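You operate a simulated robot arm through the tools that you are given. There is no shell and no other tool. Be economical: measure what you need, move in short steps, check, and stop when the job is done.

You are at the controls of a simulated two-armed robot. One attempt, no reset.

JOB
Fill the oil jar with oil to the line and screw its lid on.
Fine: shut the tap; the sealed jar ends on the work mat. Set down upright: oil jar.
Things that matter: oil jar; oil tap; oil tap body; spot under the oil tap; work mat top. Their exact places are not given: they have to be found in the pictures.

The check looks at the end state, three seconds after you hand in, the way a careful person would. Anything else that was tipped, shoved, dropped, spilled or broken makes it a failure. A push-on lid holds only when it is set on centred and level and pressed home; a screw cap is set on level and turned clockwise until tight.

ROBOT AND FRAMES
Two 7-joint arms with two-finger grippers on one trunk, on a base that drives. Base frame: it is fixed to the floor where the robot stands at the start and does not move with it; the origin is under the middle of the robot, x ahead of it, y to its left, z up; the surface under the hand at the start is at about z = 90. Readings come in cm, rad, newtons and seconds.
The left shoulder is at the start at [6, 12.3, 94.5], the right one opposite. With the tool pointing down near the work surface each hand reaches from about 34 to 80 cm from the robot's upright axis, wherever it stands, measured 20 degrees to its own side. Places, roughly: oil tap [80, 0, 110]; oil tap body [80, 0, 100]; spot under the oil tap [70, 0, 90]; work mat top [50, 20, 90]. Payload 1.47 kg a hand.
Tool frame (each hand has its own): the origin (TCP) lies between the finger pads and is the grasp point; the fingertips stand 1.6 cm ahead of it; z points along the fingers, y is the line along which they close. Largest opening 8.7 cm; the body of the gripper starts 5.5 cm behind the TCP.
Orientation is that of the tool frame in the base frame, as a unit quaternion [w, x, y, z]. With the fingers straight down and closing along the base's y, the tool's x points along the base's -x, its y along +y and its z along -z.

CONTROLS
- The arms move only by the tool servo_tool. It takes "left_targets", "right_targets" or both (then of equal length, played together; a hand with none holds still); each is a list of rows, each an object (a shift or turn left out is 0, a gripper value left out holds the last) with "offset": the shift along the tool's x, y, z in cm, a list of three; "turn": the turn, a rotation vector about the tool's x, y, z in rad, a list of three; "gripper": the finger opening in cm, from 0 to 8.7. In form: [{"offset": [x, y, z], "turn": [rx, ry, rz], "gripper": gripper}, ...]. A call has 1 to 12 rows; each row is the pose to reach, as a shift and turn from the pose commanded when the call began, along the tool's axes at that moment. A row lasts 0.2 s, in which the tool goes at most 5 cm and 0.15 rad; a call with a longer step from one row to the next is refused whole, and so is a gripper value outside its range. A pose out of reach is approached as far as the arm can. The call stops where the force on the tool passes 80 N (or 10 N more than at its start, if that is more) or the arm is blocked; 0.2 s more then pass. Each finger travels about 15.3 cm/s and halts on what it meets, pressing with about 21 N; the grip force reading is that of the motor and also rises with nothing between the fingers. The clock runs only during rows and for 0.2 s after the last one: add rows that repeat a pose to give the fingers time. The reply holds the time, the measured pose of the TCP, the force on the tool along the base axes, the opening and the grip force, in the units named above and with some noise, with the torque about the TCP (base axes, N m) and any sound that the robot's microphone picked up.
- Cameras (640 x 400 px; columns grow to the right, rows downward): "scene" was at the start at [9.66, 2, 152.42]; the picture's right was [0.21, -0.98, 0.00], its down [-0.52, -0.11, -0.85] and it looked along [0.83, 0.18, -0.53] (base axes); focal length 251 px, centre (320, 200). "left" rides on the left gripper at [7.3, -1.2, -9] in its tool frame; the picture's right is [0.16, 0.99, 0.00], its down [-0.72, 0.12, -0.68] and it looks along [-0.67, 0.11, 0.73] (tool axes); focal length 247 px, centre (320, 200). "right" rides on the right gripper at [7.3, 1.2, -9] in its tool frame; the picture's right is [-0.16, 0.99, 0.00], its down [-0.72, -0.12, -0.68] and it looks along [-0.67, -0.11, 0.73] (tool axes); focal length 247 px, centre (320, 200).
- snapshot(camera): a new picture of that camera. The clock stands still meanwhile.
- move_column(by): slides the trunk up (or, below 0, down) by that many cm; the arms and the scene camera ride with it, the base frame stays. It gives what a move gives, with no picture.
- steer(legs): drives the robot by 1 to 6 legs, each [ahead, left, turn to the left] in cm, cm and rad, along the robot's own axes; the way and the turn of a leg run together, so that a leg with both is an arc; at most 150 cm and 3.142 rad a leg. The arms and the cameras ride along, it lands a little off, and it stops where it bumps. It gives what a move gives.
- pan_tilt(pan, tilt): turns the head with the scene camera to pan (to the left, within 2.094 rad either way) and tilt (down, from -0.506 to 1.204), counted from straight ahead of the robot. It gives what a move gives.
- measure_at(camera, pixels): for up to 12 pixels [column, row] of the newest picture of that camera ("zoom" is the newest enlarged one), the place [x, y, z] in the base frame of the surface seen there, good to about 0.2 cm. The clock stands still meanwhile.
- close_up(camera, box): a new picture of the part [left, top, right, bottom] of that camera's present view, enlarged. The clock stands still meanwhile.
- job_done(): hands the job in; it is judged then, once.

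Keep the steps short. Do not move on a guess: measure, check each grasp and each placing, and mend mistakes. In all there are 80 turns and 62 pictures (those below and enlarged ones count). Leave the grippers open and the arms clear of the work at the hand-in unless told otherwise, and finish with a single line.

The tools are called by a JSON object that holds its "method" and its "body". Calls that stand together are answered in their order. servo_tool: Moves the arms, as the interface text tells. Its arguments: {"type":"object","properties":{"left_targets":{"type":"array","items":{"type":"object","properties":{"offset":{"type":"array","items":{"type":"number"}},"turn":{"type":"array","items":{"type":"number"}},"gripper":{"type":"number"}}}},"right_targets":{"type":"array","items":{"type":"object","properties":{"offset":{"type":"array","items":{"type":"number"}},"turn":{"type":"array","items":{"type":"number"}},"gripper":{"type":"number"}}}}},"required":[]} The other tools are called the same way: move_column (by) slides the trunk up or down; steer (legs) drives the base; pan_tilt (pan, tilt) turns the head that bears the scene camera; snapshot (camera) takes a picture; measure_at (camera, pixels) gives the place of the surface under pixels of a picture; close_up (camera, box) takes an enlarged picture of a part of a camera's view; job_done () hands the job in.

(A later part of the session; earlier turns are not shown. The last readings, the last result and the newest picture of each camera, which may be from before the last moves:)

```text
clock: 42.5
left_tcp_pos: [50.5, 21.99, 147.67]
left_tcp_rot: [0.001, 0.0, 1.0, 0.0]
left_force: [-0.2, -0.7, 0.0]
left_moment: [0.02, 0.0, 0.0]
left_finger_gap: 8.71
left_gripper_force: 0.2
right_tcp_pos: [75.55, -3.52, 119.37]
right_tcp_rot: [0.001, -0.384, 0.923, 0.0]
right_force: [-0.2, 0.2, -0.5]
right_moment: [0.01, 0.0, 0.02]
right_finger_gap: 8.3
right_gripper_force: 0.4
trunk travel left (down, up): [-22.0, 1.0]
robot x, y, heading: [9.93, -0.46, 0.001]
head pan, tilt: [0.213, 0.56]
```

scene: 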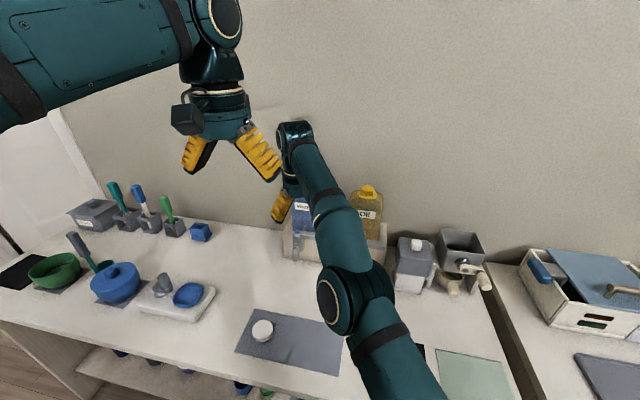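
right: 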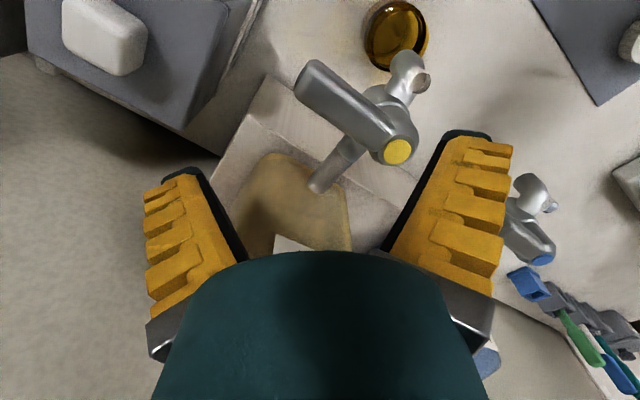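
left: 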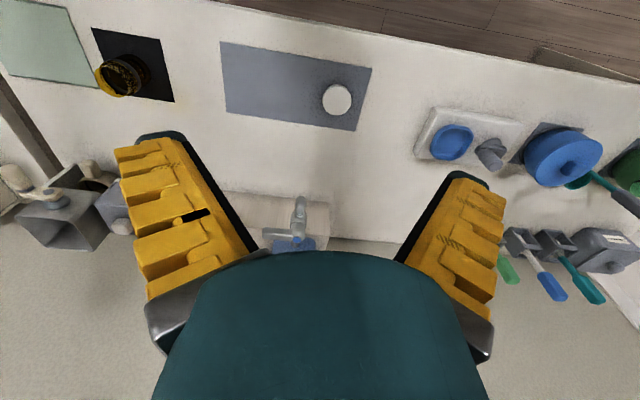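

In reach. Descending so the fingers straddle the lever (TCP z≈110.6).

{"method": "servo_tool", "body": {"right_targets": [{"offset": [-0.2, -0.2, 2]}, {"offset": [-0.2, -0.2, 4]}, {"offset": [-0.2, -0.2, 6]}, {"offset": [-0.2, -0.2, 7.5]}, {"offset": [-0.2, -0.2, 8.7]}, {"offset": [-0.2, -0.2, 8.7]}]}}

{"method": "snapshot", "body": {"camera": "right"}}

{"method": "close_up", "body": {"camera": "scene", "box": [300, 180, 440, 310]}}

```text
clock: 44.0
left_tcp_pos: [50.75, 22.08, 147.64]
left_tcp_rot: [-0.001, 0.0, 1.0, -0.001]
left_force: [0.1, -0.1, -0.2]
left_moment: [0.03, 0.01, 0.01]
left_finger_gap: 8.67
left_gripper_force: 0.0
right_tcp_pos: [76.14, -3.56, 110.26]
right_tcp_rot: [-0.001, -0.384, 0.924, 0.0]
right_force: [-0.3, 0.6, -0.3]
right_moment: [0.02, 0.0, 0.03]
right_finger_gap: 8.34
right_gripper_force: 0.7
trunk travel left (down, up): [-22.0, 1.0]
robot x, y, heading: [10.04, -0.11, 0.002]
head pan, tilt: [0.213, 0.56]
```

```text
34 pictures are left
```

right: 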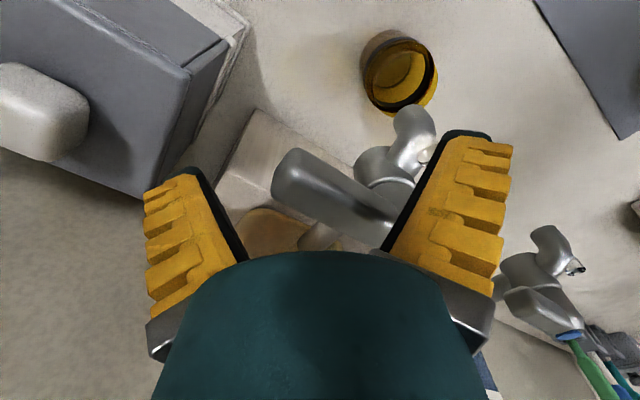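

```text
3.08 times, centred on (370, 245) of scene
```

zoom: 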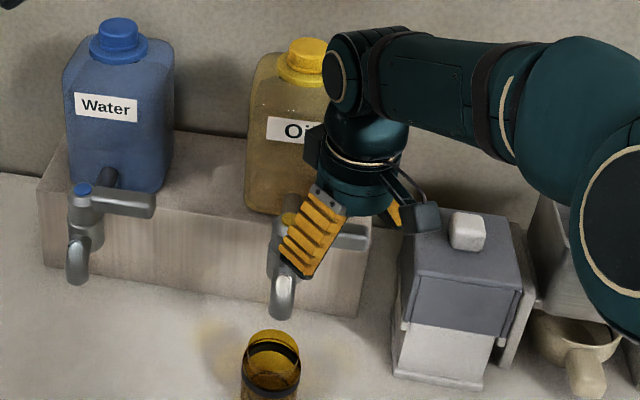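

The lever is between the fingers. Pulling it gently toward the robot along its arc (partial opening), then checking.

{"method": "servo_tool", "body": {"right_targets": [{"offset": [0.6, 1.35, 0]}, {"offset": [1.2, 2.7, 0]}, {"offset": [1.77, 4.03, 0]}]}}

{"method": "close_up", "body": {"camera": "scene", "box": [300, 200, 420, 320]}}

```text
clock: 44.8
left_tcp_pos: [51.44, 21.97, 147.56]
left_tcp_rot: [-0.003, 0.001, 1.0, 0.0]
left_force: [1.0, -0.5, -0.8]
left_moment: [0.03, 0.01, 0.01]
left_finger_gap: 8.7
left_gripper_force: 0.0
right_tcp_pos: [73.16, -2.54, 110.53]
right_tcp_rot: [0.008, -0.381, 0.924, -0.003]
right_force: [50.5, -13.5, 16.8]
right_moment: [-0.76, 0.12, 0.8]
right_finger_gap: 8.88
right_gripper_force: 4.5
trunk travel left (down, up): [-22.0, 1.0]
robot x, y, heading: [9.97, 0.1, 0.001]
head pan, tilt: [0.213, 0.56]
```

```text
3.33 times, centred on (360, 260) of scene
```

zoom: 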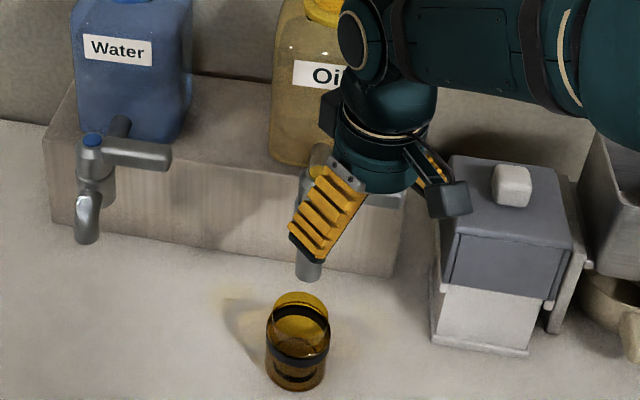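

That direction is blocked: 50 N and the lever hasn't moved. So it must open the other way, toward +x. I back off, rise, and re-yaw the hand to suit.

{"method": "servo_tool", "body": {"right_targets": [{"offset": [-0.7, -1.7, 0]}, {"offset": [-1.5, -3.5, 0]}, {"offset": [-1.5, -3.5, -3]}, {"offset": [-1.5, -3.5, -6]}, {"offset": [-1.5, -3.5, -10]}, {"offset": [-1.5, -3.5, -10]}]}}

{"method": "servo_tool", "body": {"right_targets": [{"turn": [0, 0, 0.14]}, {"turn": [0, 0, 0.28]}, {"turn": [0, 0, 0.42]}, {"turn": [0, 0, 0.56]}, {"turn": [0, 0, 0.7]}, {"turn": [0, 0, 0.84]}, {"turn": [0, 0, 0.98]}, {"turn": [0, 0, 1.12]}, {"turn": [0, 0, 1.26]}, {"turn": [0, 0, 1.4]}, {"turn": [0, 0, 1.48]}, {"turn": [0, 0, 1.571]}]}}

{"method": "snapshot", "body": {"camera": "right"}}

{"method": "close_up", "body": {"camera": "scene", "box": [300, 180, 440, 310]}}

```text
clock: 46.1
left_tcp_pos: [50.79, 22.07, 147.6]
left_tcp_rot: [0.0, -0.001, 1.0, 0.0]
left_force: [0.8, -0.2, -0.1]
left_moment: [0.01, -0.01, -0.03]
left_finger_gap: 8.68
left_gripper_force: 0.0
right_tcp_pos: [75.25, -3.59, 120.43]
right_tcp_rot: [-0.001, -0.384, 0.923, 0.001]
right_force: [0.4, -0.4, -0.5]
right_moment: [-0.01, -0.03, 0.02]
right_finger_gap: 8.32
right_gripper_force: 0.7
trunk travel left (down, up): [-22.0, 1.0]
robot x, y, heading: [9.99, 0.02, 0.001]
head pan, tilt: [0.213, 0.56]
```

```text
clock: 48.8
left_tcp_pos: [50.68, 22.21, 147.68]
left_tcp_rot: [0.001, 0.0, 1.0, 0.0]
left_force: [-0.3, -0.1, 0.4]
left_moment: [0.02, 0.0, 0.03]
left_finger_gap: 8.71
left_gripper_force: 0.0
right_tcp_pos: [75.42, -3.43, 120.46]
right_tcp_rot: [0.0, 0.383, 0.924, -0.001]
right_force: [-1.2, -0.1, 0.1]
right_moment: [-0.02, 0.02, -0.03]
right_finger_gap: 8.33
right_gripper_force: 0.9
trunk travel left (down, up): [-22.0, 1.0]
robot x, y, heading: [9.93, 0.13, 0.002]
head pan, tilt: [0.213, 0.56]
```

```text
31 pictures are left
```

right: 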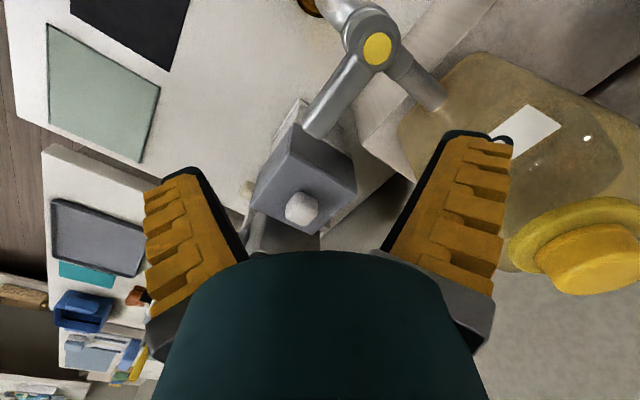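

```text
3.08 times, centred on (370, 245) of scene
```

zoom: 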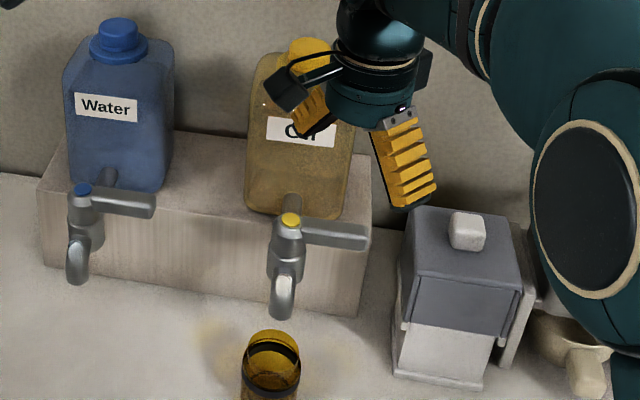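

The lever is unmoved. Before descending I measure the mill box, pipe and tank near the lever.

{"method": "measure_at", "body": {"camera": "right", "pixels": [[300, 165], [300, 208], [300, 135], [258, 205], [418, 85], [430, 100], [405, 70], [450, 130], [340, 95], [312, 130], [377, 48], [410, 110]]}}

```text
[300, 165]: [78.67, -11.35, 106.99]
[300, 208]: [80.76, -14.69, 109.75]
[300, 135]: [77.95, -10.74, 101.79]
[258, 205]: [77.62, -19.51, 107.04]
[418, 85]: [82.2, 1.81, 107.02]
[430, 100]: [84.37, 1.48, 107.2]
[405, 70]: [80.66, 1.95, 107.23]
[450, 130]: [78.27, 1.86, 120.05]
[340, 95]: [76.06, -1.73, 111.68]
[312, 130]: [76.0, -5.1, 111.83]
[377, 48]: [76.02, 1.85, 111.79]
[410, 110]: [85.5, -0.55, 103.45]
```

All obstacles are below the fingertip height (pipe 107.2, mill 107, knob 109.8 and farther out). Descending to straddle the lever, biased so the near finger can push it toward +x.

{"method": "servo_tool", "body": {"right_targets": [{"offset": [0.57, 2.12, 2]}, {"offset": [0.57, 2.12, 4]}, {"offset": [0.57, 2.12, 6]}, {"offset": [0.57, 2.12, 8]}, {"offset": [0.57, 2.12, 9.2]}, {"offset": [0.57, 2.12, 9.2]}]}}

{"method": "snapshot", "body": {"camera": "right"}}

```text
clock: 50.1
left_tcp_pos: [50.8, 22.08, 147.62]
left_tcp_rot: [0.0, 0.0, 1.0, -0.001]
left_force: [-0.3, 0.2, -0.6]
left_moment: [-0.01, 0.01, 0.01]
left_finger_gap: 8.71
left_gripper_force: 0.2
right_tcp_pos: [76.69, -1.42, 111.4]
right_tcp_rot: [0.0, 0.382, 0.924, 0.0]
right_force: [0.3, -0.4, 0.1]
right_moment: [0.01, 0.0, -0.02]
right_finger_gap: 8.34
right_gripper_force: 0.6
trunk travel left (down, up): [-22.0, 1.0]
robot x, y, heading: [10.0, -0.37, -0.006]
head pan, tilt: [0.213, 0.56]
```

```text
29 pictures are left
```

right: 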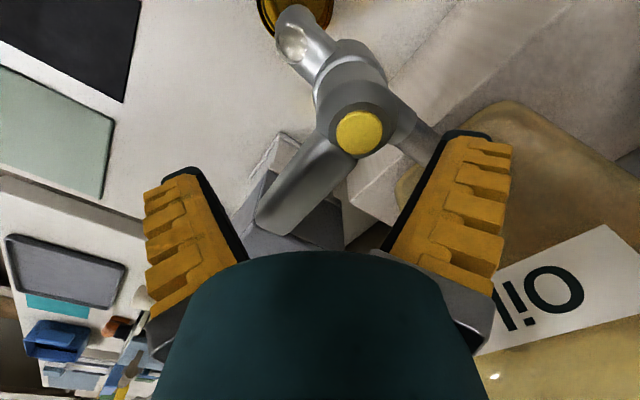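

Now a first gentle push of about 16° toward +x, with the gap reducing to 6 cm.

{"method": "servo_tool", "body": {"right_targets": [{"offset": [-0.5, 0.4, 0], "gripper": 7}, {"offset": [-1.06, 0.78, 0], "gripper": 6}, {"offset": [-1.06, 0.78, 0], "gripper": 6}]}}

{"method": "close_up", "body": {"camera": "scene", "box": [310, 200, 410, 310]}}

```text
clock: 51.0
left_tcp_pos: [50.69, 22.14, 147.76]
left_tcp_rot: [-0.001, 0.0, 1.0, 0.001]
left_force: [-0.1, 0.3, 0.3]
left_moment: [0.03, -0.01, 0.03]
left_finger_gap: 8.7
left_gripper_force: 0.1
right_tcp_pos: [77.88, -1.56, 111.22]
right_tcp_rot: [0.0, 0.382, 0.924, 0.001]
right_force: [-0.2, -0.5, 0.7]
right_moment: [-0.01, 0.02, -0.02]
right_finger_gap: 6.45
right_gripper_force: 3.2
trunk travel left (down, up): [-22.0, 1.0]
robot x, y, heading: [9.98, 0.27, 0.002]
head pan, tilt: [0.213, 0.56]
```

```text
3.64 times, centred on (360, 255) of scene
```

zoom: 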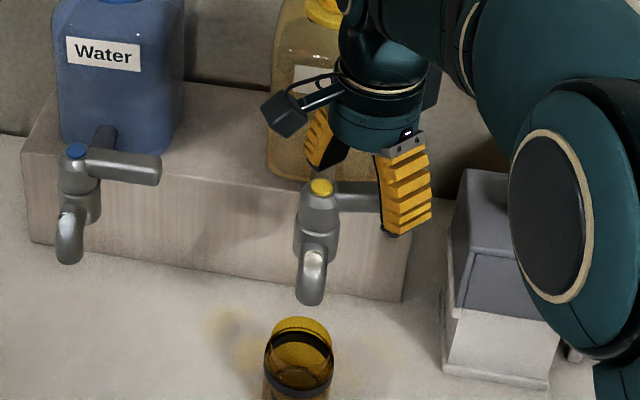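

No contact yet. Continuing with 1.5 cm more and gap 5.

{"method": "servo_tool", "body": {"right_targets": [{"offset": [-0.5, 0.5, 0], "gripper": 5.5}, {"offset": [-1.06, 1.06, 0], "gripper": 5}, {"offset": [-1.06, 1.06, 0], "gripper": 5}]}}

{"method": "close_up", "body": {"camera": "scene", "box": [310, 200, 410, 310]}}

```text
clock: 51.8
left_tcp_pos: [50.65, 22.17, 147.62]
left_tcp_rot: [0.0, 0.0, 1.0, 0.0]
left_force: [0.1, -0.9, -0.3]
left_moment: [0.05, 0.0, -0.02]
left_finger_gap: 8.7
left_gripper_force: 0.1
right_tcp_pos: [79.45, -1.65, 111.23]
right_tcp_rot: [0.0, 0.383, 0.924, 0.0]
right_force: [1.5, 0.0, 0.2]
right_moment: [-0.03, 0.03, 0.01]
right_finger_gap: 5.54
right_gripper_force: 3.8
trunk travel left (down, up): [-22.0, 1.0]
robot x, y, heading: [10.09, 0.03, 0.005]
head pan, tilt: [0.213, 0.56]
```

```text
3.64 times, centred on (360, 255) of scene
```

zoom: 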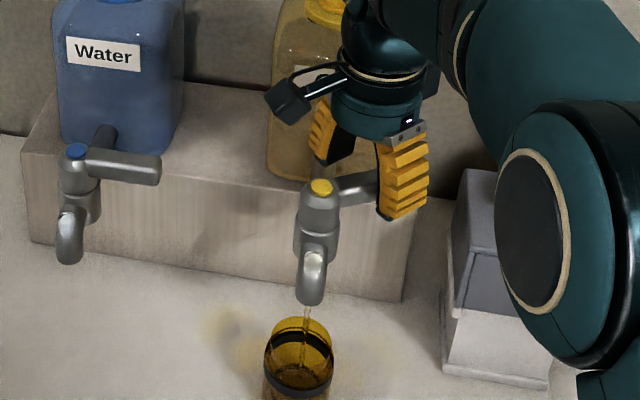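

Oil is flowing in a thin stream into the jar. I'll hold ~1 s and look at the level.

{"method": "servo_tool", "body": {"right_targets": [{"gripper": 5}, {"gripper": 5}, {"gripper": 5}, {"gripper": 5}]}}

{"method": "close_up", "body": {"camera": "scene", "box": [360, 260, 420, 330]}}

```text
clock: 52.8
left_tcp_pos: [50.68, 22.11, 147.76]
left_tcp_rot: [0.0, 0.0, 1.0, 0.0]
left_force: [-0.1, -0.4, 0.5]
left_moment: [-0.04, 0.0, -0.01]
left_finger_gap: 8.71
left_gripper_force: 0.1
right_tcp_pos: [79.33, -1.55, 111.37]
right_tcp_rot: [0.0, 0.383, 0.924, 0.0]
right_force: [-0.5, 0.0, 0.5]
right_moment: [0.01, -0.01, 0.01]
right_finger_gap: 5.53
right_gripper_force: 3.2
trunk travel left (down, up): [-22.0, 1.0]
robot x, y, heading: [9.88, 0.03, 0.004]
head pan, tilt: [0.213, 0.56]
```

```text
5.71 times, centred on (390, 295) of scene
```

zoom: 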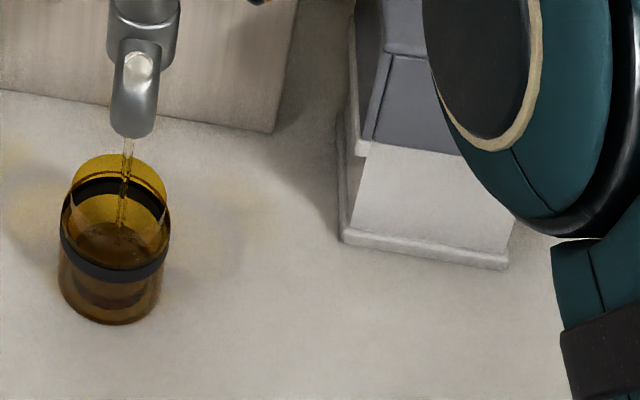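

Too early to see a level. Holding 2 s more, then a tighter zoom on the jar (around pixel 354,302).

{"method": "servo_tool", "body": {"right_targets": [{"gripper": 5}, {"gripper": 5}, {"gripper": 5}, {"gripper": 5}, {"gripper": 5}, {"gripper": 5}, {"gripper": 5}, {"gripper": 5}, {"gripper": 5}]}}

{"method": "close_up", "body": {"camera": "scene", "box": [335, 278, 375, 320]}}

{"method": "measure_at", "body": {"camera": "zoom", "pixels": [[320, 160], [300, 180], [340, 180], [320, 200], [320, 140], [320, 220], [320, 240], [320, 120]]}}

```text
clock: 54.8
left_tcp_pos: [50.67, 22.19, 147.61]
left_tcp_rot: [0.0, 0.0, 1.0, 0.001]
left_force: [-0.2, 1.0, -0.4]
left_moment: [-0.02, -0.01, 0.03]
left_finger_gap: 8.67
left_gripper_force: 0.0
right_tcp_pos: [79.44, -1.62, 111.38]
right_tcp_rot: [0.0, 0.383, 0.924, 0.0]
right_force: [0.3, 0.1, 0.6]
right_moment: [-0.04, 0.0, -0.02]
right_finger_gap: 5.52
right_gripper_force: 3.9
trunk travel left (down, up): [-22.0, 1.0]
robot x, y, heading: [10.03, -0.07, -0.003]
head pan, tilt: [0.213, 0.56]
```

```text
9.52 times, centred on (355, 299) of scene
```

zoom: 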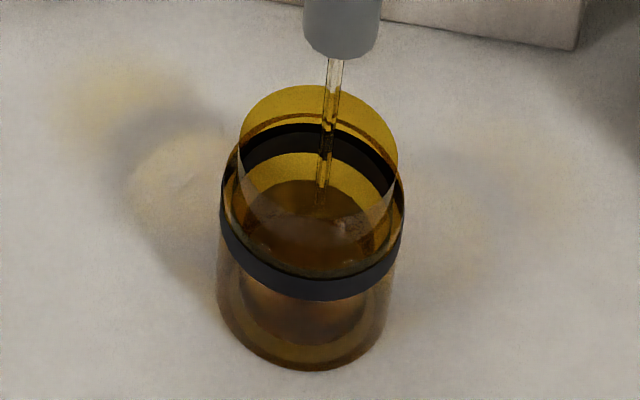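

```text
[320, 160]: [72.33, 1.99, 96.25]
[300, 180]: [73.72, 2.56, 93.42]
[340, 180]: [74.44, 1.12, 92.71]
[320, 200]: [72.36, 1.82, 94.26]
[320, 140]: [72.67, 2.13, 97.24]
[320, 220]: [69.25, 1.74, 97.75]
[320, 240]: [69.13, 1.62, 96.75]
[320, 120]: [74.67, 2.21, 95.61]
```

Measuring points on the brown oil surface inside the neck.

{"method": "measure_at", "body": {"camera": "zoom", "pixels": [[310, 172], [310, 185], [310, 195], [300, 200], [295, 208], [345, 200], [350, 190], [285, 190], [320, 210], [322, 205], [340, 172], [310, 210]]}}

```text
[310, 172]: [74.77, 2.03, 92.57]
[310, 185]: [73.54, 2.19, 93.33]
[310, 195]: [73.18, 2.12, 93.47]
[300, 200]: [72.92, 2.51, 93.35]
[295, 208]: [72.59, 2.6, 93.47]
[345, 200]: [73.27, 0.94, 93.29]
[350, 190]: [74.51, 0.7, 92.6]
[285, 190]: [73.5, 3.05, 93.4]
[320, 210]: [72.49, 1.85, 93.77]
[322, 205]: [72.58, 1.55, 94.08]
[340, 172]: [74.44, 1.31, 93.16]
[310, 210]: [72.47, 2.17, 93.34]
```

The oil surface is at z≈93.35 already. Measuring the line band's height on the jar front.

{"method": "measure_at", "body": {"camera": "zoom", "pixels": [[310, 265], [310, 272], [310, 278], [310, 285], [310, 292], [310, 298], [310, 304], [230, 240], [225, 225], [395, 240], [310, 368], [370, 282]]}}

```text
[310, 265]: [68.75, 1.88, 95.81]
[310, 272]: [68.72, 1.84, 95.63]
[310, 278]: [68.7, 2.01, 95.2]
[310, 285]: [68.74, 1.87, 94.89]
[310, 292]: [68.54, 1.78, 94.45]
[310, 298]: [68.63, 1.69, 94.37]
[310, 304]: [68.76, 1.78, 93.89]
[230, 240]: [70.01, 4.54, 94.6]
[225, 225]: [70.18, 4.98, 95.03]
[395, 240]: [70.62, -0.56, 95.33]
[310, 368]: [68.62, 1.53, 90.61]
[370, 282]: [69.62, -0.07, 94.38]
```

Band is z≈94.25–95.35, so the aim is ≈94.8. Holding a short 0.6 s to learn the fill rate.

{"method": "servo_tool", "body": {"right_targets": [{"gripper": 5}, {"gripper": 5}]}}

{"method": "close_up", "body": {"camera": "scene", "box": [335, 278, 375, 320]}}

{"method": "measure_at", "body": {"camera": "zoom", "pixels": [[310, 165], [310, 175], [310, 185], [310, 195], [300, 200], [300, 185], [345, 200], [345, 185], [285, 190], [295, 208], [350, 195], [310, 210]]}}

```text
clock: 55.4
left_tcp_pos: [50.7, 22.2, 147.71]
left_tcp_rot: [0.0, 0.0, 1.0, 0.0]
left_force: [0.4, -0.4, -0.2]
left_moment: [0.03, -0.05, 0.0]
left_finger_gap: 8.7
left_gripper_force: 0.0
right_tcp_pos: [79.43, -1.66, 111.34]
right_tcp_rot: [-0.001, 0.383, 0.924, 0.001]
right_force: [-0.4, 0.8, 1.3]
right_moment: [-0.01, 0.03, 0.01]
right_finger_gap: 5.52
right_gripper_force: 4.3
trunk travel left (down, up): [-22.0, 1.0]
robot x, y, heading: [9.78, -0.07, -0.002]
head pan, tilt: [0.213, 0.56]
```

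```text
9.52 times, centred on (355, 299) of scene
```

zoom: 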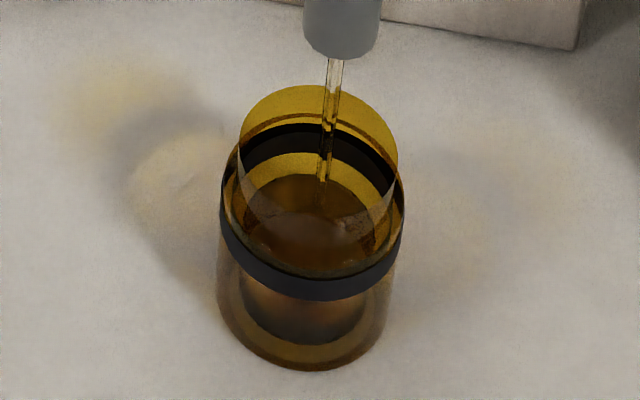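

```text
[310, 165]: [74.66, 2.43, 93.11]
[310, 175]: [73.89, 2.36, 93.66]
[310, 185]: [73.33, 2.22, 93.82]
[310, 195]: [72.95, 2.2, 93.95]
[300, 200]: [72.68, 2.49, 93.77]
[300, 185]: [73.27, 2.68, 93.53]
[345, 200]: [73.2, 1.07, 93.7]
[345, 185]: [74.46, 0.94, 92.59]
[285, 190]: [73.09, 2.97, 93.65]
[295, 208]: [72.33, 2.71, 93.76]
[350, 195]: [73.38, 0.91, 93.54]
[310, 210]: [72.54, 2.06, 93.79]
```

Rate ≈0.63 cm/s, with the level at 93.73. I'll hold 1.2 s more (to about 94.5), then start closing.

{"method": "servo_tool", "body": {"right_targets": [{"gripper": 5}, {"gripper": 5}, {"gripper": 5}, {"gripper": 5}, {"gripper": 5}]}}

{"method": "close_up", "body": {"camera": "scene", "box": [335, 278, 375, 320]}}

{"method": "measure_at", "body": {"camera": "zoom", "pixels": [[310, 155], [310, 165], [310, 175], [310, 185], [310, 195], [300, 200], [300, 185], [345, 200], [345, 185], [285, 190], [295, 208], [310, 210]]}}

```text
clock: 56.5
left_tcp_pos: [50.76, 22.05, 147.62]
left_tcp_rot: [0.0, -0.001, 1.0, 0.0]
left_force: [-0.5, 0.1, -1.0]
left_moment: [-0.03, -0.01, -0.02]
left_finger_gap: 8.7
left_gripper_force: 0.1
right_tcp_pos: [79.42, -1.63, 111.27]
right_tcp_rot: [-0.001, 0.383, 0.924, -0.001]
right_force: [-0.1, 0.4, -0.2]
right_moment: [0.0, 0.01, 0.02]
right_finger_gap: 5.54
right_gripper_force: 3.3
trunk travel left (down, up): [-22.0, 1.0]
robot x, y, heading: [9.6, 0.1, -0.001]
head pan, tilt: [0.213, 0.56]
```

```text
9.52 times, centred on (355, 299) of scene
```

zoom: 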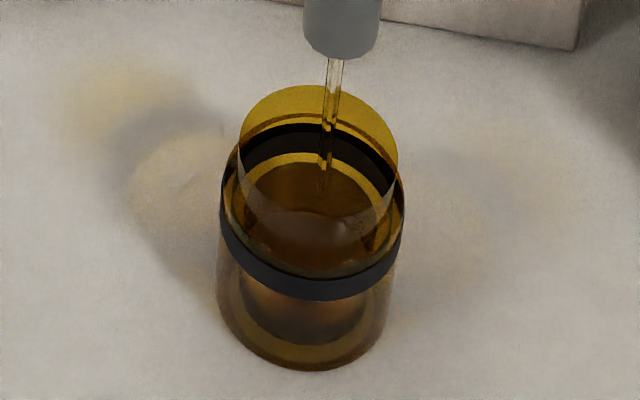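

```text
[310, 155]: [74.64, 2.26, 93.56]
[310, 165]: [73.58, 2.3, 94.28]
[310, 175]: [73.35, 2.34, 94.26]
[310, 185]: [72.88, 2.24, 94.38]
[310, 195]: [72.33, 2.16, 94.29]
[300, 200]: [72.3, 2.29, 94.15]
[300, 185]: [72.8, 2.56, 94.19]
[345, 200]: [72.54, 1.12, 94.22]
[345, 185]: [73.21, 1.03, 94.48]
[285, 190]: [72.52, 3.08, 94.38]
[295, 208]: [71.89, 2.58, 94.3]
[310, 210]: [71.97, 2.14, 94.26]
```

Level 94.28, rate ≈0.46 cm/s. Next call: hold 0.6 s more, then sweep the far finger back to shut the lever.

{"method": "servo_tool", "body": {"right_targets": [{"gripper": 5}, {"gripper": 5}, {"gripper": 5}, {"offset": [0, -2.7, 0], "gripper": 5}, {"offset": [0, -5.1, 0], "gripper": 5}, {"offset": [0, -5.4, 0], "gripper": 5}]}}

{"method": "close_up", "body": {"camera": "scene", "box": [320, 240, 400, 320]}}

```text
clock: 58.0
left_tcp_pos: [50.9, 22.18, 147.52]
left_tcp_rot: [-0.001, -0.001, 1.0, 0.0]
left_force: [0.0, 0.0, -1.3]
left_moment: [-0.01, -0.01, -0.01]
left_finger_gap: 8.72
left_gripper_force: 0.1
right_tcp_pos: [75.77, -5.37, 111.2]
right_tcp_rot: [0.002, 0.383, 0.924, 0.001]
right_force: [11.4, 3.8, 1.8]
right_moment: [-0.03, 0.03, -0.33]
right_finger_gap: 6.4
right_gripper_force: 9.2
trunk travel left (down, up): [-22.0, 1.0]
robot x, y, heading: [9.94, -0.04, 0.002]
head pan, tilt: [0.213, 0.56]
```

```text
5.00 times, centred on (360, 280) of scene
```

zoom: 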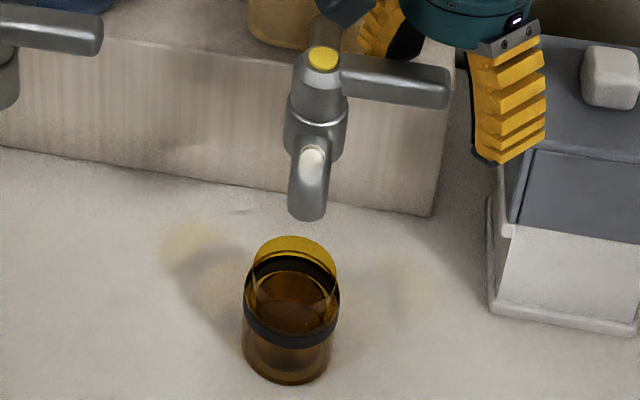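

The stream has stopped and the lever is back against its stop. Checking the level.

{"method": "measure_at", "body": {"camera": "zoom", "pixels": [[290, 280], [285, 288], [300, 285], [290, 295], [300, 292], [275, 292], [310, 292], [395, 72], [440, 76], [360, 70]]}}

```text
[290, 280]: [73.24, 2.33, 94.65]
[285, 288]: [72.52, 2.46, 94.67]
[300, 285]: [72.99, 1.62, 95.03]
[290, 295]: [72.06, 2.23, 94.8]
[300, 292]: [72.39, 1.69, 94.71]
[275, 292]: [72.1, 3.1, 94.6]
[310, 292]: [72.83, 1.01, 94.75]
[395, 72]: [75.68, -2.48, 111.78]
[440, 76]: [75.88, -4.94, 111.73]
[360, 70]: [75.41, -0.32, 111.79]
```

Level ≈94.72, right on the line band, and the tap is shut. Releasing the lever: back off, rise, and return the yaw to neutral.

{"method": "servo_tool", "body": {"right_targets": [{"offset": [0, 0.6, 0]}, {"offset": [0, 0.6, -4]}, {"offset": [0, 0.6, -8]}, {"offset": [0, 0.6, -12], "turn": [0, 0, -0.14]}, {"offset": [0, -2, -12], "turn": [0, 0, -0.28]}, {"offset": [0, -5, -12], "turn": [0, 0, -0.42]}, {"offset": [0, -8, -12], "turn": [0, 0, -0.56]}, {"offset": [0, -12, -12], "turn": [0, 0, -0.7]}, {"offset": [1, -16, -12], "turn": [0, 0, -0.785]}, {"offset": [1, -16, -12], "turn": [0, 0, -0.785], "gripper": 8.7}]}}

{"method": "snapshot", "body": {"camera": "scene"}}

```text
clock: 60.1
left_tcp_pos: [50.85, 22.16, 147.62]
left_tcp_rot: [-0.001, 0.0, 1.0, -0.001]
left_force: [0.0, -0.4, 0.2]
left_moment: [0.0, 0.0, -0.01]
left_finger_gap: 8.68
left_gripper_force: 0.0
right_tcp_pos: [63.87, -16.32, 123.11]
right_tcp_rot: [0.001, -0.001, 1.0, 0.0]
right_force: [-0.6, -0.2, -0.8]
right_moment: [-0.02, 0.01, 0.03]
right_finger_gap: 8.71
right_gripper_force: 0.1
trunk travel left (down, up): [-22.0, 1.0]
robot x, y, heading: [10.02, 0.22, -0.003]
head pan, tilt: [0.213, 0.56]
```

```text
21 pictures are left
```

scene: 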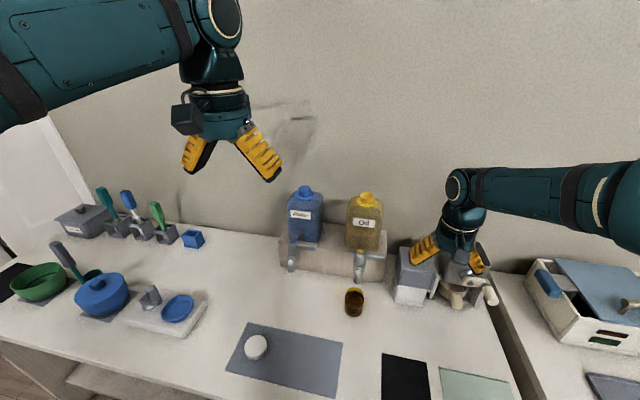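

Nothing disturbed. Now I reposition the base: back 10 and left 10 cm (jar, mat and lid then sit centrally), and lower the trunk 12 cm.

{"method": "steer", "body": {"legs": [[-10, 0, 0], [0, 10, 0]]}}

{"method": "move_column", "body": {"by": -12}}

```text
clock: 62.5
left_tcp_pos: [40.47, 32.22, 147.73]
left_tcp_rot: [-0.001, 0.0, 1.0, 0.0]
left_force: [0.0, -0.6, 0.6]
left_moment: [-0.02, 0.0, 0.01]
left_finger_gap: 8.71
left_gripper_force: 0.1
right_tcp_pos: [53.41, -6.27, 123.09]
right_tcp_rot: [-0.001, -0.001, 1.0, 0.0]
right_force: [-0.2, 0.6, 0.0]
right_moment: [0.01, -0.02, -0.02]
right_finger_gap: 8.7
right_gripper_force: 0.1
trunk travel left (down, up): [-22.0, 1.0]
robot x, y, heading: [-0.61, 10.44, 0.003]
head pan, tilt: [0.213, 0.56]
```

```text
clock: 64.0
left_tcp_pos: [40.52, 32.12, 135.75]
left_tcp_rot: [-0.001, 0.0, 1.0, 0.0]
left_force: [-0.2, 0.5, -0.1]
left_moment: [0.01, -0.01, 0.0]
left_finger_gap: 8.7
left_gripper_force: 0.1
right_tcp_pos: [53.45, -6.29, 111.29]
right_tcp_rot: [0.0, -0.001, 1.0, 0.0]
right_force: [-0.3, 0.1, 0.0]
right_moment: [0.0, 0.01, 0.0]
right_finger_gap: 8.72
right_gripper_force: 0.0
trunk travel left (down, up): [-10.0, 13.0]
robot x, y, heading: [-0.3, 10.11, 0.003]
head pan, tilt: [0.213, 0.56]
```

Tilting the right hand 45° again and lining up behind the jar.

{"method": "servo_tool", "body": {"right_targets": [{"offset": [-1.5, 1.4, 1.5], "turn": [0, -0.131, 0]}, {"offset": [-3, 2.8, 3], "turn": [0, -0.262, 0]}, {"offset": [-4.5, 4.1, 4.5], "turn": [0, -0.393, 0]}, {"offset": [-6, 5.5, 6], "turn": [0, -0.524, 0]}, {"offset": [-7.6, 6.9, 7.4], "turn": [0, -0.655, 0]}, {"offset": [-9.1, 8.25, 8.8], "turn": [0, -0.785, 0]}, {"offset": [-9.1, 8.25, 8.8], "turn": [0, -0.785, 0]}]}}

{"method": "snapshot", "body": {"camera": "right"}}

```text
clock: 65.6
left_tcp_pos: [40.38, 31.98, 135.75]
left_tcp_rot: [0.0, 0.001, 1.0, 0.0]
left_force: [0.0, -1.0, 0.5]
left_moment: [-0.01, 0.01, -0.01]
left_finger_gap: 8.69
left_gripper_force: 0.0
right_tcp_pos: [62.5, 2.02, 102.25]
right_tcp_rot: [0.383, -0.001, 0.924, 0.001]
right_force: [0.0, -0.9, -0.2]
right_moment: [0.02, -0.02, -0.03]
right_finger_gap: 8.7
right_gripper_force: 0.0
trunk travel left (down, up): [-10.0, 13.0]
robot x, y, heading: [-0.11, 10.04, -0.002]
head pan, tilt: [0.213, 0.56]
```

```text
20 pictures are left
```

right: 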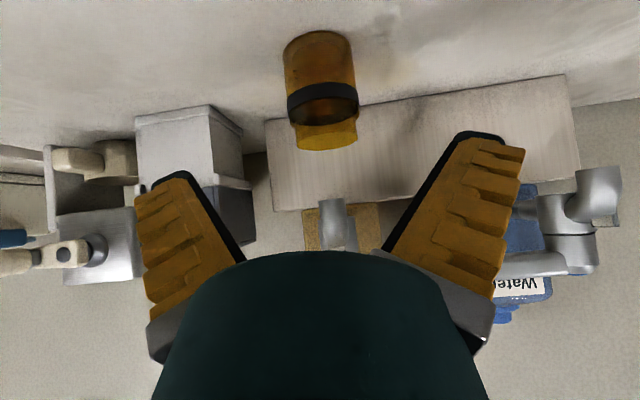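

Well centred. Advancing along the axis and closing gently.

{"method": "servo_tool", "body": {"right_targets": [{"offset": [-0.1, -0.05, 3.5]}, {"offset": [-0.1, -0.05, 7]}, {"offset": [-0.1, -0.05, 10]}, {"offset": [-0.15, -0.05, 12]}, {"offset": [-0.15, -0.05, 12.7]}, {"offset": [-0.15, -0.05, 12.7]}, {"offset": [-0.15, -0.05, 12.7], "gripper": 7}, {"offset": [-0.15, -0.05, 12.7], "gripper": 6}, {"offset": [-0.15, -0.05, 12.7], "gripper": 5.2}, {"offset": [-0.15, -0.05, 12.7], "gripper": 5.2}, {"offset": [-0.15, -0.05, 12.7], "gripper": 5.2}]}}

```text
clock: 68.0
left_tcp_pos: [40.51, 32.07, 135.72]
left_tcp_rot: [0.0, 0.0, 1.0, 0.0]
left_force: [-0.1, -0.3, -0.1]
left_moment: [0.01, 0.02, 0.02]
left_finger_gap: 8.68
left_gripper_force: 0.0
right_tcp_pos: [71.57, 1.91, 93.56]
right_tcp_rot: [0.383, -0.001, 0.924, 0.001]
right_force: [0.4, 0.2, 0.3]
right_moment: [0.02, -0.01, 0.0]
right_finger_gap: 5.98
right_gripper_force: 21.0
trunk travel left (down, up): [-10.0, 13.0]
robot x, y, heading: [-0.28, 9.88, 0.001]
head pan, tilt: [0.213, 0.56]
```

Held firmly at 5.98 cm. Lifting slightly and carrying slowly, level, to the mat at about (52.5, 15).

{"method": "servo_tool", "body": {"right_targets": [{"offset": [-0.42, 0, -0.42]}, {"offset": [-0.35, 0, -1.34]}, {"offset": [0.35, 0.5, -2.47]}, {"offset": [1.77, 1.5, -3.89]}, {"offset": [3.18, 3, -5.3]}, {"offset": [4.6, 4.5, -6.72]}, {"offset": [6.01, 6, -8.13]}, {"offset": [7.42, 7.5, -9.54]}, {"offset": [8.84, 9, -10.96]}, {"offset": [10.25, 10.7, -12.37]}, {"offset": [11.52, 12.2, -13.65]}, {"offset": [12.37, 13, -14.49]}]}}

{"method": "snapshot", "body": {"camera": "scene"}}

```text
clock: 70.6
left_tcp_pos: [40.44, 32.19, 135.85]
left_tcp_rot: [0.0, 0.0, 1.0, 0.0]
left_force: [0.4, -0.8, 0.4]
left_moment: [0.0, -0.02, -0.04]
left_finger_gap: 8.71
left_gripper_force: 0.1
right_tcp_pos: [52.34, 15.02, 94.94]
right_tcp_rot: [0.382, 0.0, 0.924, 0.0]
right_force: [-0.1, -0.2, -2.4]
right_moment: [0.0, -0.02, 0.01]
right_finger_gap: 6.01
right_gripper_force: 20.8
trunk travel left (down, up): [-10.0, 13.0]
robot x, y, heading: [-0.24, 10.24, 0.0]
head pan, tilt: [0.213, 0.56]
```

```text
19 pictures are left
```

scene: 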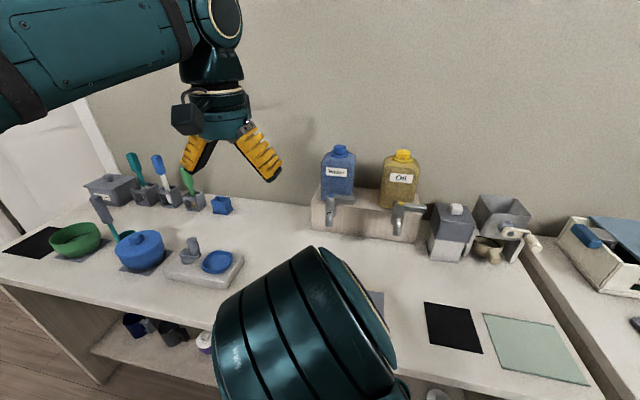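

Setting down: lowering 1.15 cm in small steps.

{"method": "servo_tool", "body": {"right_targets": [{"offset": [0.3, 0, 0.3]}, {"offset": [0.6, 0, 0.6]}, {"offset": [0.75, 0, 0.75]}, {"offset": [0.83, 0, 0.83]}, {"offset": [0.83, 0, 0.83]}]}}

{"method": "snapshot", "body": {"camera": "right"}}

```text
clock: 71.8
left_tcp_pos: [40.47, 32.18, 135.7]
left_tcp_rot: [0.0, 0.0, 1.0, 0.0]
left_force: [0.2, 0.3, -0.2]
left_moment: [-0.02, 0.0, -0.01]
left_finger_gap: 8.7
left_gripper_force: 0.0
right_tcp_pos: [52.51, 14.98, 93.82]
right_tcp_rot: [0.383, -0.002, 0.924, 0.0]
right_force: [0.0, 0.4, -1.6]
right_moment: [0.02, 0.0, 0.01]
right_finger_gap: 6.01
right_gripper_force: 20.9
trunk travel left (down, up): [-10.0, 13.0]
robot x, y, heading: [-0.58, 9.8, 0.001]
head pan, tilt: [0.213, 0.56]
```

```text
18 pictures are left
```

right: 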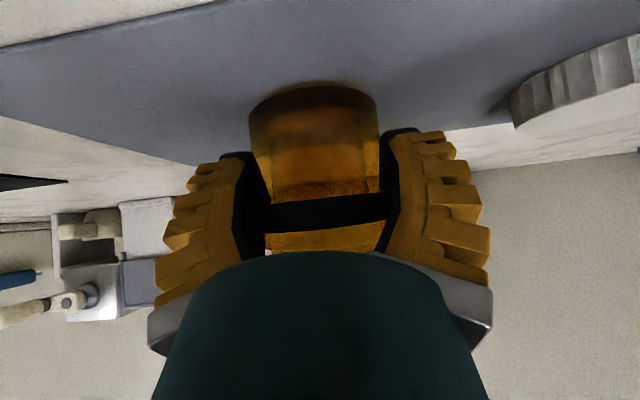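

It still carries ~1.6 N of the 2.4 N weight, so I lower 0.15 cm more until unloaded.

{"method": "servo_tool", "body": {"right_targets": [{"offset": [0.06, 0, 0.06]}, {"offset": [0.12, 0, 0.12]}, {"offset": [0.12, 0, 0.12]}]}}

```text
clock: 72.6
left_tcp_pos: [40.48, 32.1, 135.7]
left_tcp_rot: [0.0, 0.0, 1.0, 0.001]
left_force: [-0.4, -0.9, 0.5]
left_moment: [-0.02, -0.01, 0.0]
left_finger_gap: 8.71
left_gripper_force: 0.0
right_tcp_pos: [52.47, 15.05, 93.74]
right_tcp_rot: [0.383, -0.002, 0.924, 0.002]
right_force: [-1.1, 0.8, 2.9]
right_moment: [0.02, -0.09, 0.02]
right_finger_gap: 5.99
right_gripper_force: 20.7
trunk travel left (down, up): [-10.0, 13.0]
robot x, y, heading: [-0.32, 10.1, 0.002]
head pan, tilt: [0.213, 0.56]
```

The jar is on the mat. Releasing and retreating up-back, then off to the right.

{"method": "servo_tool", "body": {"right_targets": [{"gripper": 7}, {"gripper": 8.7}, {"gripper": 8.7}, {"offset": [0, 0, -3.5]}, {"offset": [-1, 0, -8]}, {"offset": [-3, 0, -12]}, {"offset": [-3, -4.5, -12]}, {"offset": [-3, -9, -12]}, {"offset": [-3, -13.5, -12]}, {"offset": [-3, -18, -12]}, {"offset": [-3, -22, -12]}]}}

{"method": "close_up", "body": {"camera": "scene", "box": [240, 250, 400, 380]}}

{"method": "close_up", "body": {"camera": "left", "box": [160, 0, 420, 180]}}

```text
clock: 75.0
left_tcp_pos: [40.39, 32.14, 135.77]
left_tcp_rot: [0.0, 0.0, 1.0, 0.0]
left_force: [-0.3, -0.1, 0.3]
left_moment: [0.02, -0.02, 0.01]
left_finger_gap: 8.7
left_gripper_force: 0.0
right_tcp_pos: [46.19, -7.17, 104.11]
right_tcp_rot: [0.383, -0.001, 0.924, 0.001]
right_force: [0.1, -0.1, -0.5]
right_moment: [0.02, -0.02, 0.02]
right_finger_gap: 8.68
right_gripper_force: 0.0
trunk travel left (down, up): [-10.0, 13.0]
robot x, y, heading: [-0.79, 10.06, 0.002]
head pan, tilt: [0.213, 0.56]
```

```text
3.08 times, centred on (320, 315) of scene
```

zoom: 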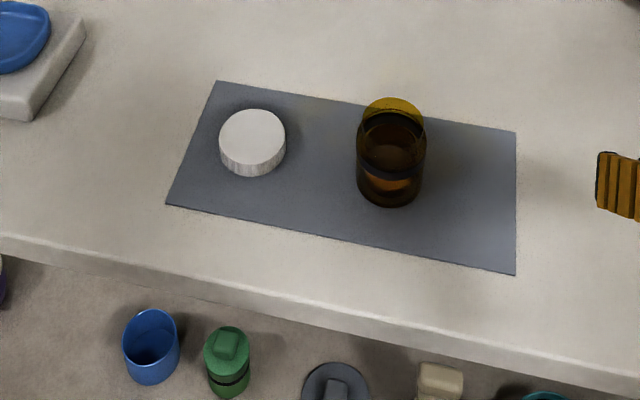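

```text
2.22 times, centred on (290, 90) of left
```

zoom: 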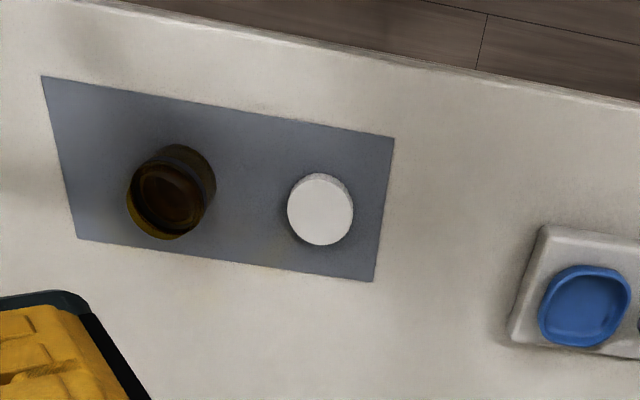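

Both sit well on the mat. Measuring lid and jar from the left camera's zoom.

{"method": "measure_at", "body": {"camera": "zoom", "pixels": [[320, 210], [291, 210], [349, 210], [320, 177], [320, 241], [300, 180], [342, 240], [342, 183], [300, 238], [320, 255]]}}

{"method": "close_up", "body": {"camera": "scene", "box": [285, 260, 385, 330]}}

{"method": "measure_at", "body": {"camera": "scene", "pixels": [[347, 285], [347, 290], [338, 300], [357, 300]]}}

```text
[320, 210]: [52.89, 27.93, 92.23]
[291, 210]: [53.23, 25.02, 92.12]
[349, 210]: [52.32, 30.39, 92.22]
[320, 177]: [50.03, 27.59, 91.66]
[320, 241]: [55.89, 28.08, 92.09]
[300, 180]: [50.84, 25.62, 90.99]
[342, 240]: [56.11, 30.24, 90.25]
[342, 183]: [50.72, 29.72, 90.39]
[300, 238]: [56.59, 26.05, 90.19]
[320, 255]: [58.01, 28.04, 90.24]
```

```text
5.71 times, centred on (335, 295) of scene
```

zoom: 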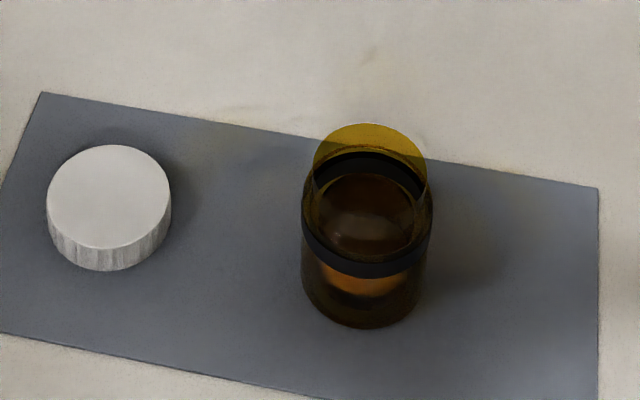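

```text
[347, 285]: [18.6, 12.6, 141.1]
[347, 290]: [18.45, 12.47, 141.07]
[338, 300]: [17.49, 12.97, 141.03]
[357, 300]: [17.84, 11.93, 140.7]
```

Measuring the jar rim and the lid edges in this zoom.

{"method": "measure_at", "body": {"camera": "zoom", "pixels": [[370, 127], [318, 160], [424, 165], [370, 232], [345, 240], [303, 235], [430, 235], [365, 268], [110, 148], [50, 195], [168, 195], [110, 244]]}}

```text
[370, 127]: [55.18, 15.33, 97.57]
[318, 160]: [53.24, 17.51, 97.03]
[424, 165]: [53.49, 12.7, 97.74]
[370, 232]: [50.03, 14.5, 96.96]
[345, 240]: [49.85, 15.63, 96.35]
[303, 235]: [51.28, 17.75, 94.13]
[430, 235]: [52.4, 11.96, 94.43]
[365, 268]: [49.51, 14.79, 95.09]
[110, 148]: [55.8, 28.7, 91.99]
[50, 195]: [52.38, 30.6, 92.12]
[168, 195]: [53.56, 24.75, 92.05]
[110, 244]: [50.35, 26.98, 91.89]
```

Jar axis (52.5,15.05) and lid centre (53.0,27.75), radius ≈2.9, top z≈92.1. Moving the left hand above the lid.

{"method": "servo_tool", "body": {"left_targets": [{"offset": [-1.4, -0.5, 4.3], "gripper": 8.7}, {"offset": [-2.8, -1, 8.6]}, {"offset": [-4.2, -1.5, 12.9]}, {"offset": [-5.6, -2, 17.2]}, {"offset": [-7, -2.5, 21.5]}, {"offset": [-8.4, -3, 25.8]}, {"offset": [-9.8, -3.5, 30.1]}, {"offset": [-11.2, -3.9, 34.4]}, {"offset": [-12.6, -4.4, 38.3]}, {"offset": [-12.6, -4.4, 38.3]}]}}

{"method": "snapshot", "body": {"camera": "left"}}

```text
clock: 77.2
left_tcp_pos: [53.09, 27.96, 97.46]
left_tcp_rot: [-0.001, 0.0, 1.0, 0.0]
left_force: [-1.0, -1.0, 0.0]
left_moment: [0.03, -0.01, 0.02]
left_finger_gap: 8.7
left_gripper_force: 0.1
right_tcp_pos: [46.23, -7.01, 104.23]
right_tcp_rot: [0.383, -0.002, 0.924, 0.001]
right_force: [-0.1, 0.5, 0.7]
right_moment: [0.0, -0.03, -0.04]
right_finger_gap: 8.72
right_gripper_force: 0.1
trunk travel left (down, up): [-10.0, 13.0]
robot x, y, heading: [-0.1, 9.98, -0.002]
head pan, tilt: [0.213, 0.56]
```

```text
14 pictures are left
```

left: 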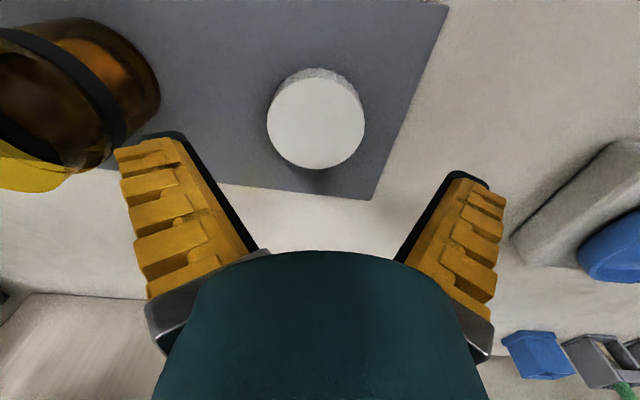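

Lined up. Descending to TCP z≈92.3 and closing on the lid.

{"method": "servo_tool", "body": {"left_targets": [{"offset": [0.05, -0.15, 2]}, {"offset": [0.05, -0.15, 4]}, {"offset": [0.05, -0.15, 5.1]}, {"offset": [0.05, -0.15, 5.1], "gripper": 7}, {"offset": [0.05, -0.15, 5.1], "gripper": 6}, {"offset": [0.05, -0.15, 5.1], "gripper": 4.8}, {"offset": [0.05, -0.15, 5.1], "gripper": 4.8}, {"offset": [0.05, -0.15, 5.1], "gripper": 4.8}]}}

```text
clock: 79.0
left_tcp_pos: [53.08, 27.66, 92.23]
left_tcp_rot: [0.0, 0.0, 1.0, 0.0]
left_force: [0.0, 0.0, 1.8]
left_moment: [0.0, -0.07, -0.03]
left_finger_gap: 5.24
left_gripper_force: 21.0
right_tcp_pos: [46.21, -7.1, 104.18]
right_tcp_rot: [0.383, -0.001, 0.924, 0.001]
right_force: [-1.0, -1.0, -0.3]
right_moment: [-0.02, 0.02, -0.02]
right_finger_gap: 8.69
right_gripper_force: 0.1
trunk travel left (down, up): [-10.0, 13.0]
robot x, y, heading: [-0.45, 9.9, 0.002]
head pan, tilt: [0.213, 0.56]
```

Lid gripped (5.24 cm). Lifting it, moving over the jar axis, and pre-turning 0.7 rad counter-clockwise for a long screwing stroke.

{"method": "servo_tool", "body": {"left_targets": [{"offset": [0, 0, -3]}, {"offset": [0, 0, -7]}, {"offset": [0, 0, -11]}, {"offset": [0, -1, -11], "turn": [0, 0, -0.1]}, {"offset": [0.1, -3, -11], "turn": [0, 0, -0.2]}, {"offset": [0.2, -5, -11], "turn": [0, 0, -0.3]}, {"offset": [0.3, -7, -11], "turn": [0, 0, -0.4]}, {"offset": [0.4, -9, -11], "turn": [0, 0, -0.5]}, {"offset": [0.5, -11, -11], "turn": [0, 0, -0.6]}, {"offset": [0.55, -12.6, -11], "turn": [0, 0, -0.7]}, {"offset": [0.55, -12.6, -11], "turn": [0, 0, -0.7]}]}}

{"method": "close_up", "body": {"camera": "scene", "box": [260, 220, 400, 330]}}

{"method": "snapshot", "body": {"camera": "left"}}

```text
clock: 81.4
left_tcp_pos: [52.33, 15.06, 103.22]
left_tcp_rot: [0.0, -0.344, 0.939, 0.0]
left_force: [0.1, 0.7, -0.5]
left_moment: [0.0, -0.03, 0.0]
left_finger_gap: 5.17
left_gripper_force: 21.1
right_tcp_pos: [46.24, -7.0, 104.17]
right_tcp_rot: [0.383, 0.0, 0.924, 0.0]
right_force: [0.0, 0.3, -0.1]
right_moment: [0.0, -0.01, 0.0]
right_finger_gap: 8.68
right_gripper_force: 0.1
trunk travel left (down, up): [-10.0, 13.0]
robot x, y, heading: [-0.51, 9.94, -0.001]
head pan, tilt: [0.213, 0.56]
```

```text
3.64 times, centred on (330, 275) of scene
```

zoom: 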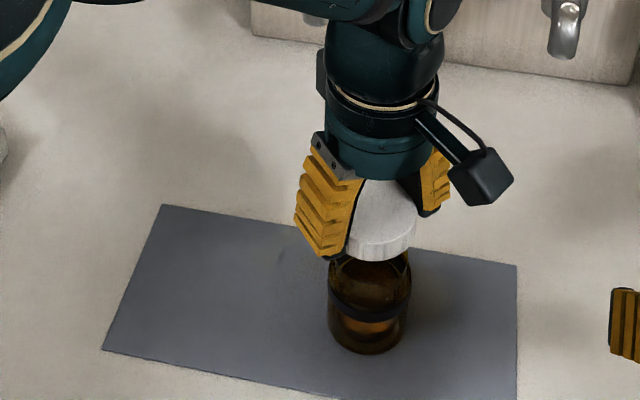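

```text
12 pictures are left
```

left: 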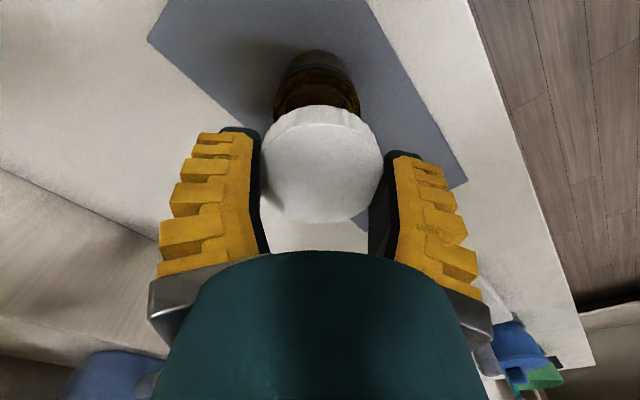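

The lid is held above the jar. Measuring the lid's level and centre from the left camera picture.

{"method": "measure_at", "body": {"camera": "left", "pixels": [[320, 170], [268, 170], [374, 170], [320, 132], [320, 217], [290, 200], [350, 200], [290, 145], [350, 145], [320, 118]]}}

{"method": "measure_at", "body": {"camera": "zoom", "pixels": [[380, 185], [380, 200], [380, 220], [360, 225], [405, 215], [368, 348], [370, 315]]}}

```text
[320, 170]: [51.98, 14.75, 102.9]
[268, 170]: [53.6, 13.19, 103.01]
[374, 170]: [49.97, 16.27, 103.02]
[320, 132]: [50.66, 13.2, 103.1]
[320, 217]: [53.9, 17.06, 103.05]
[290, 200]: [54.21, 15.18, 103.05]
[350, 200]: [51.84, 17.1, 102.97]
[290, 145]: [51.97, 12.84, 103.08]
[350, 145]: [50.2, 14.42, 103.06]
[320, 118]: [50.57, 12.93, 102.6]
```

```text
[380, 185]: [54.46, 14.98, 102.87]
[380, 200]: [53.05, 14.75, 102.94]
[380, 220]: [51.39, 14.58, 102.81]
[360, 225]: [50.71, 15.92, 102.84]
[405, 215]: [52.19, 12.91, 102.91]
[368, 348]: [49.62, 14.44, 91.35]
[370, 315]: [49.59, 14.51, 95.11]
```

The lid is level (z=103.0 all over) and centred in the grip. Shifting 0.18 cm in x to the jar axis, then lowering slowly while watching the force.

{"method": "servo_tool", "body": {"left_targets": [{"offset": [-0.14, -0.12, 0]}, {"offset": [-0.14, -0.12, 0.8]}, {"offset": [-0.14, -0.12, 1.6]}, {"offset": [-0.14, -0.12, 2.4]}, {"offset": [-0.14, -0.12, 3.2]}, {"offset": [-0.14, -0.12, 3.6]}, {"offset": [-0.14, -0.12, 3.9]}, {"offset": [-0.14, -0.12, 3.9]}]}}

{"method": "close_up", "body": {"camera": "scene", "box": [310, 260, 370, 320]}}

```text
clock: 83.2
left_tcp_pos: [52.6, 15.04, 99.31]
left_tcp_rot: [0.0, -0.344, 0.939, -0.001]
left_force: [2.1, 0.5, 12.8]
left_moment: [-0.22, 0.14, 0.02]
left_finger_gap: 5.46
left_gripper_force: 20.9
right_tcp_pos: [46.2, -7.18, 104.23]
right_tcp_rot: [0.382, -0.001, 0.924, 0.0]
right_force: [0.5, -0.4, -0.9]
right_moment: [0.02, -0.02, 0.01]
right_finger_gap: 8.7
right_gripper_force: 0.0
trunk travel left (down, up): [-10.0, 13.0]
robot x, y, heading: [-0.18, 10.05, 0.001]
head pan, tilt: [0.213, 0.56]
```

```text
6.67 times, centred on (340, 290) of scene
```

zoom: 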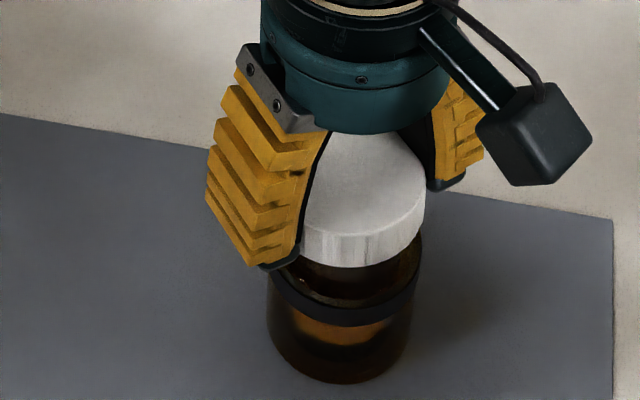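

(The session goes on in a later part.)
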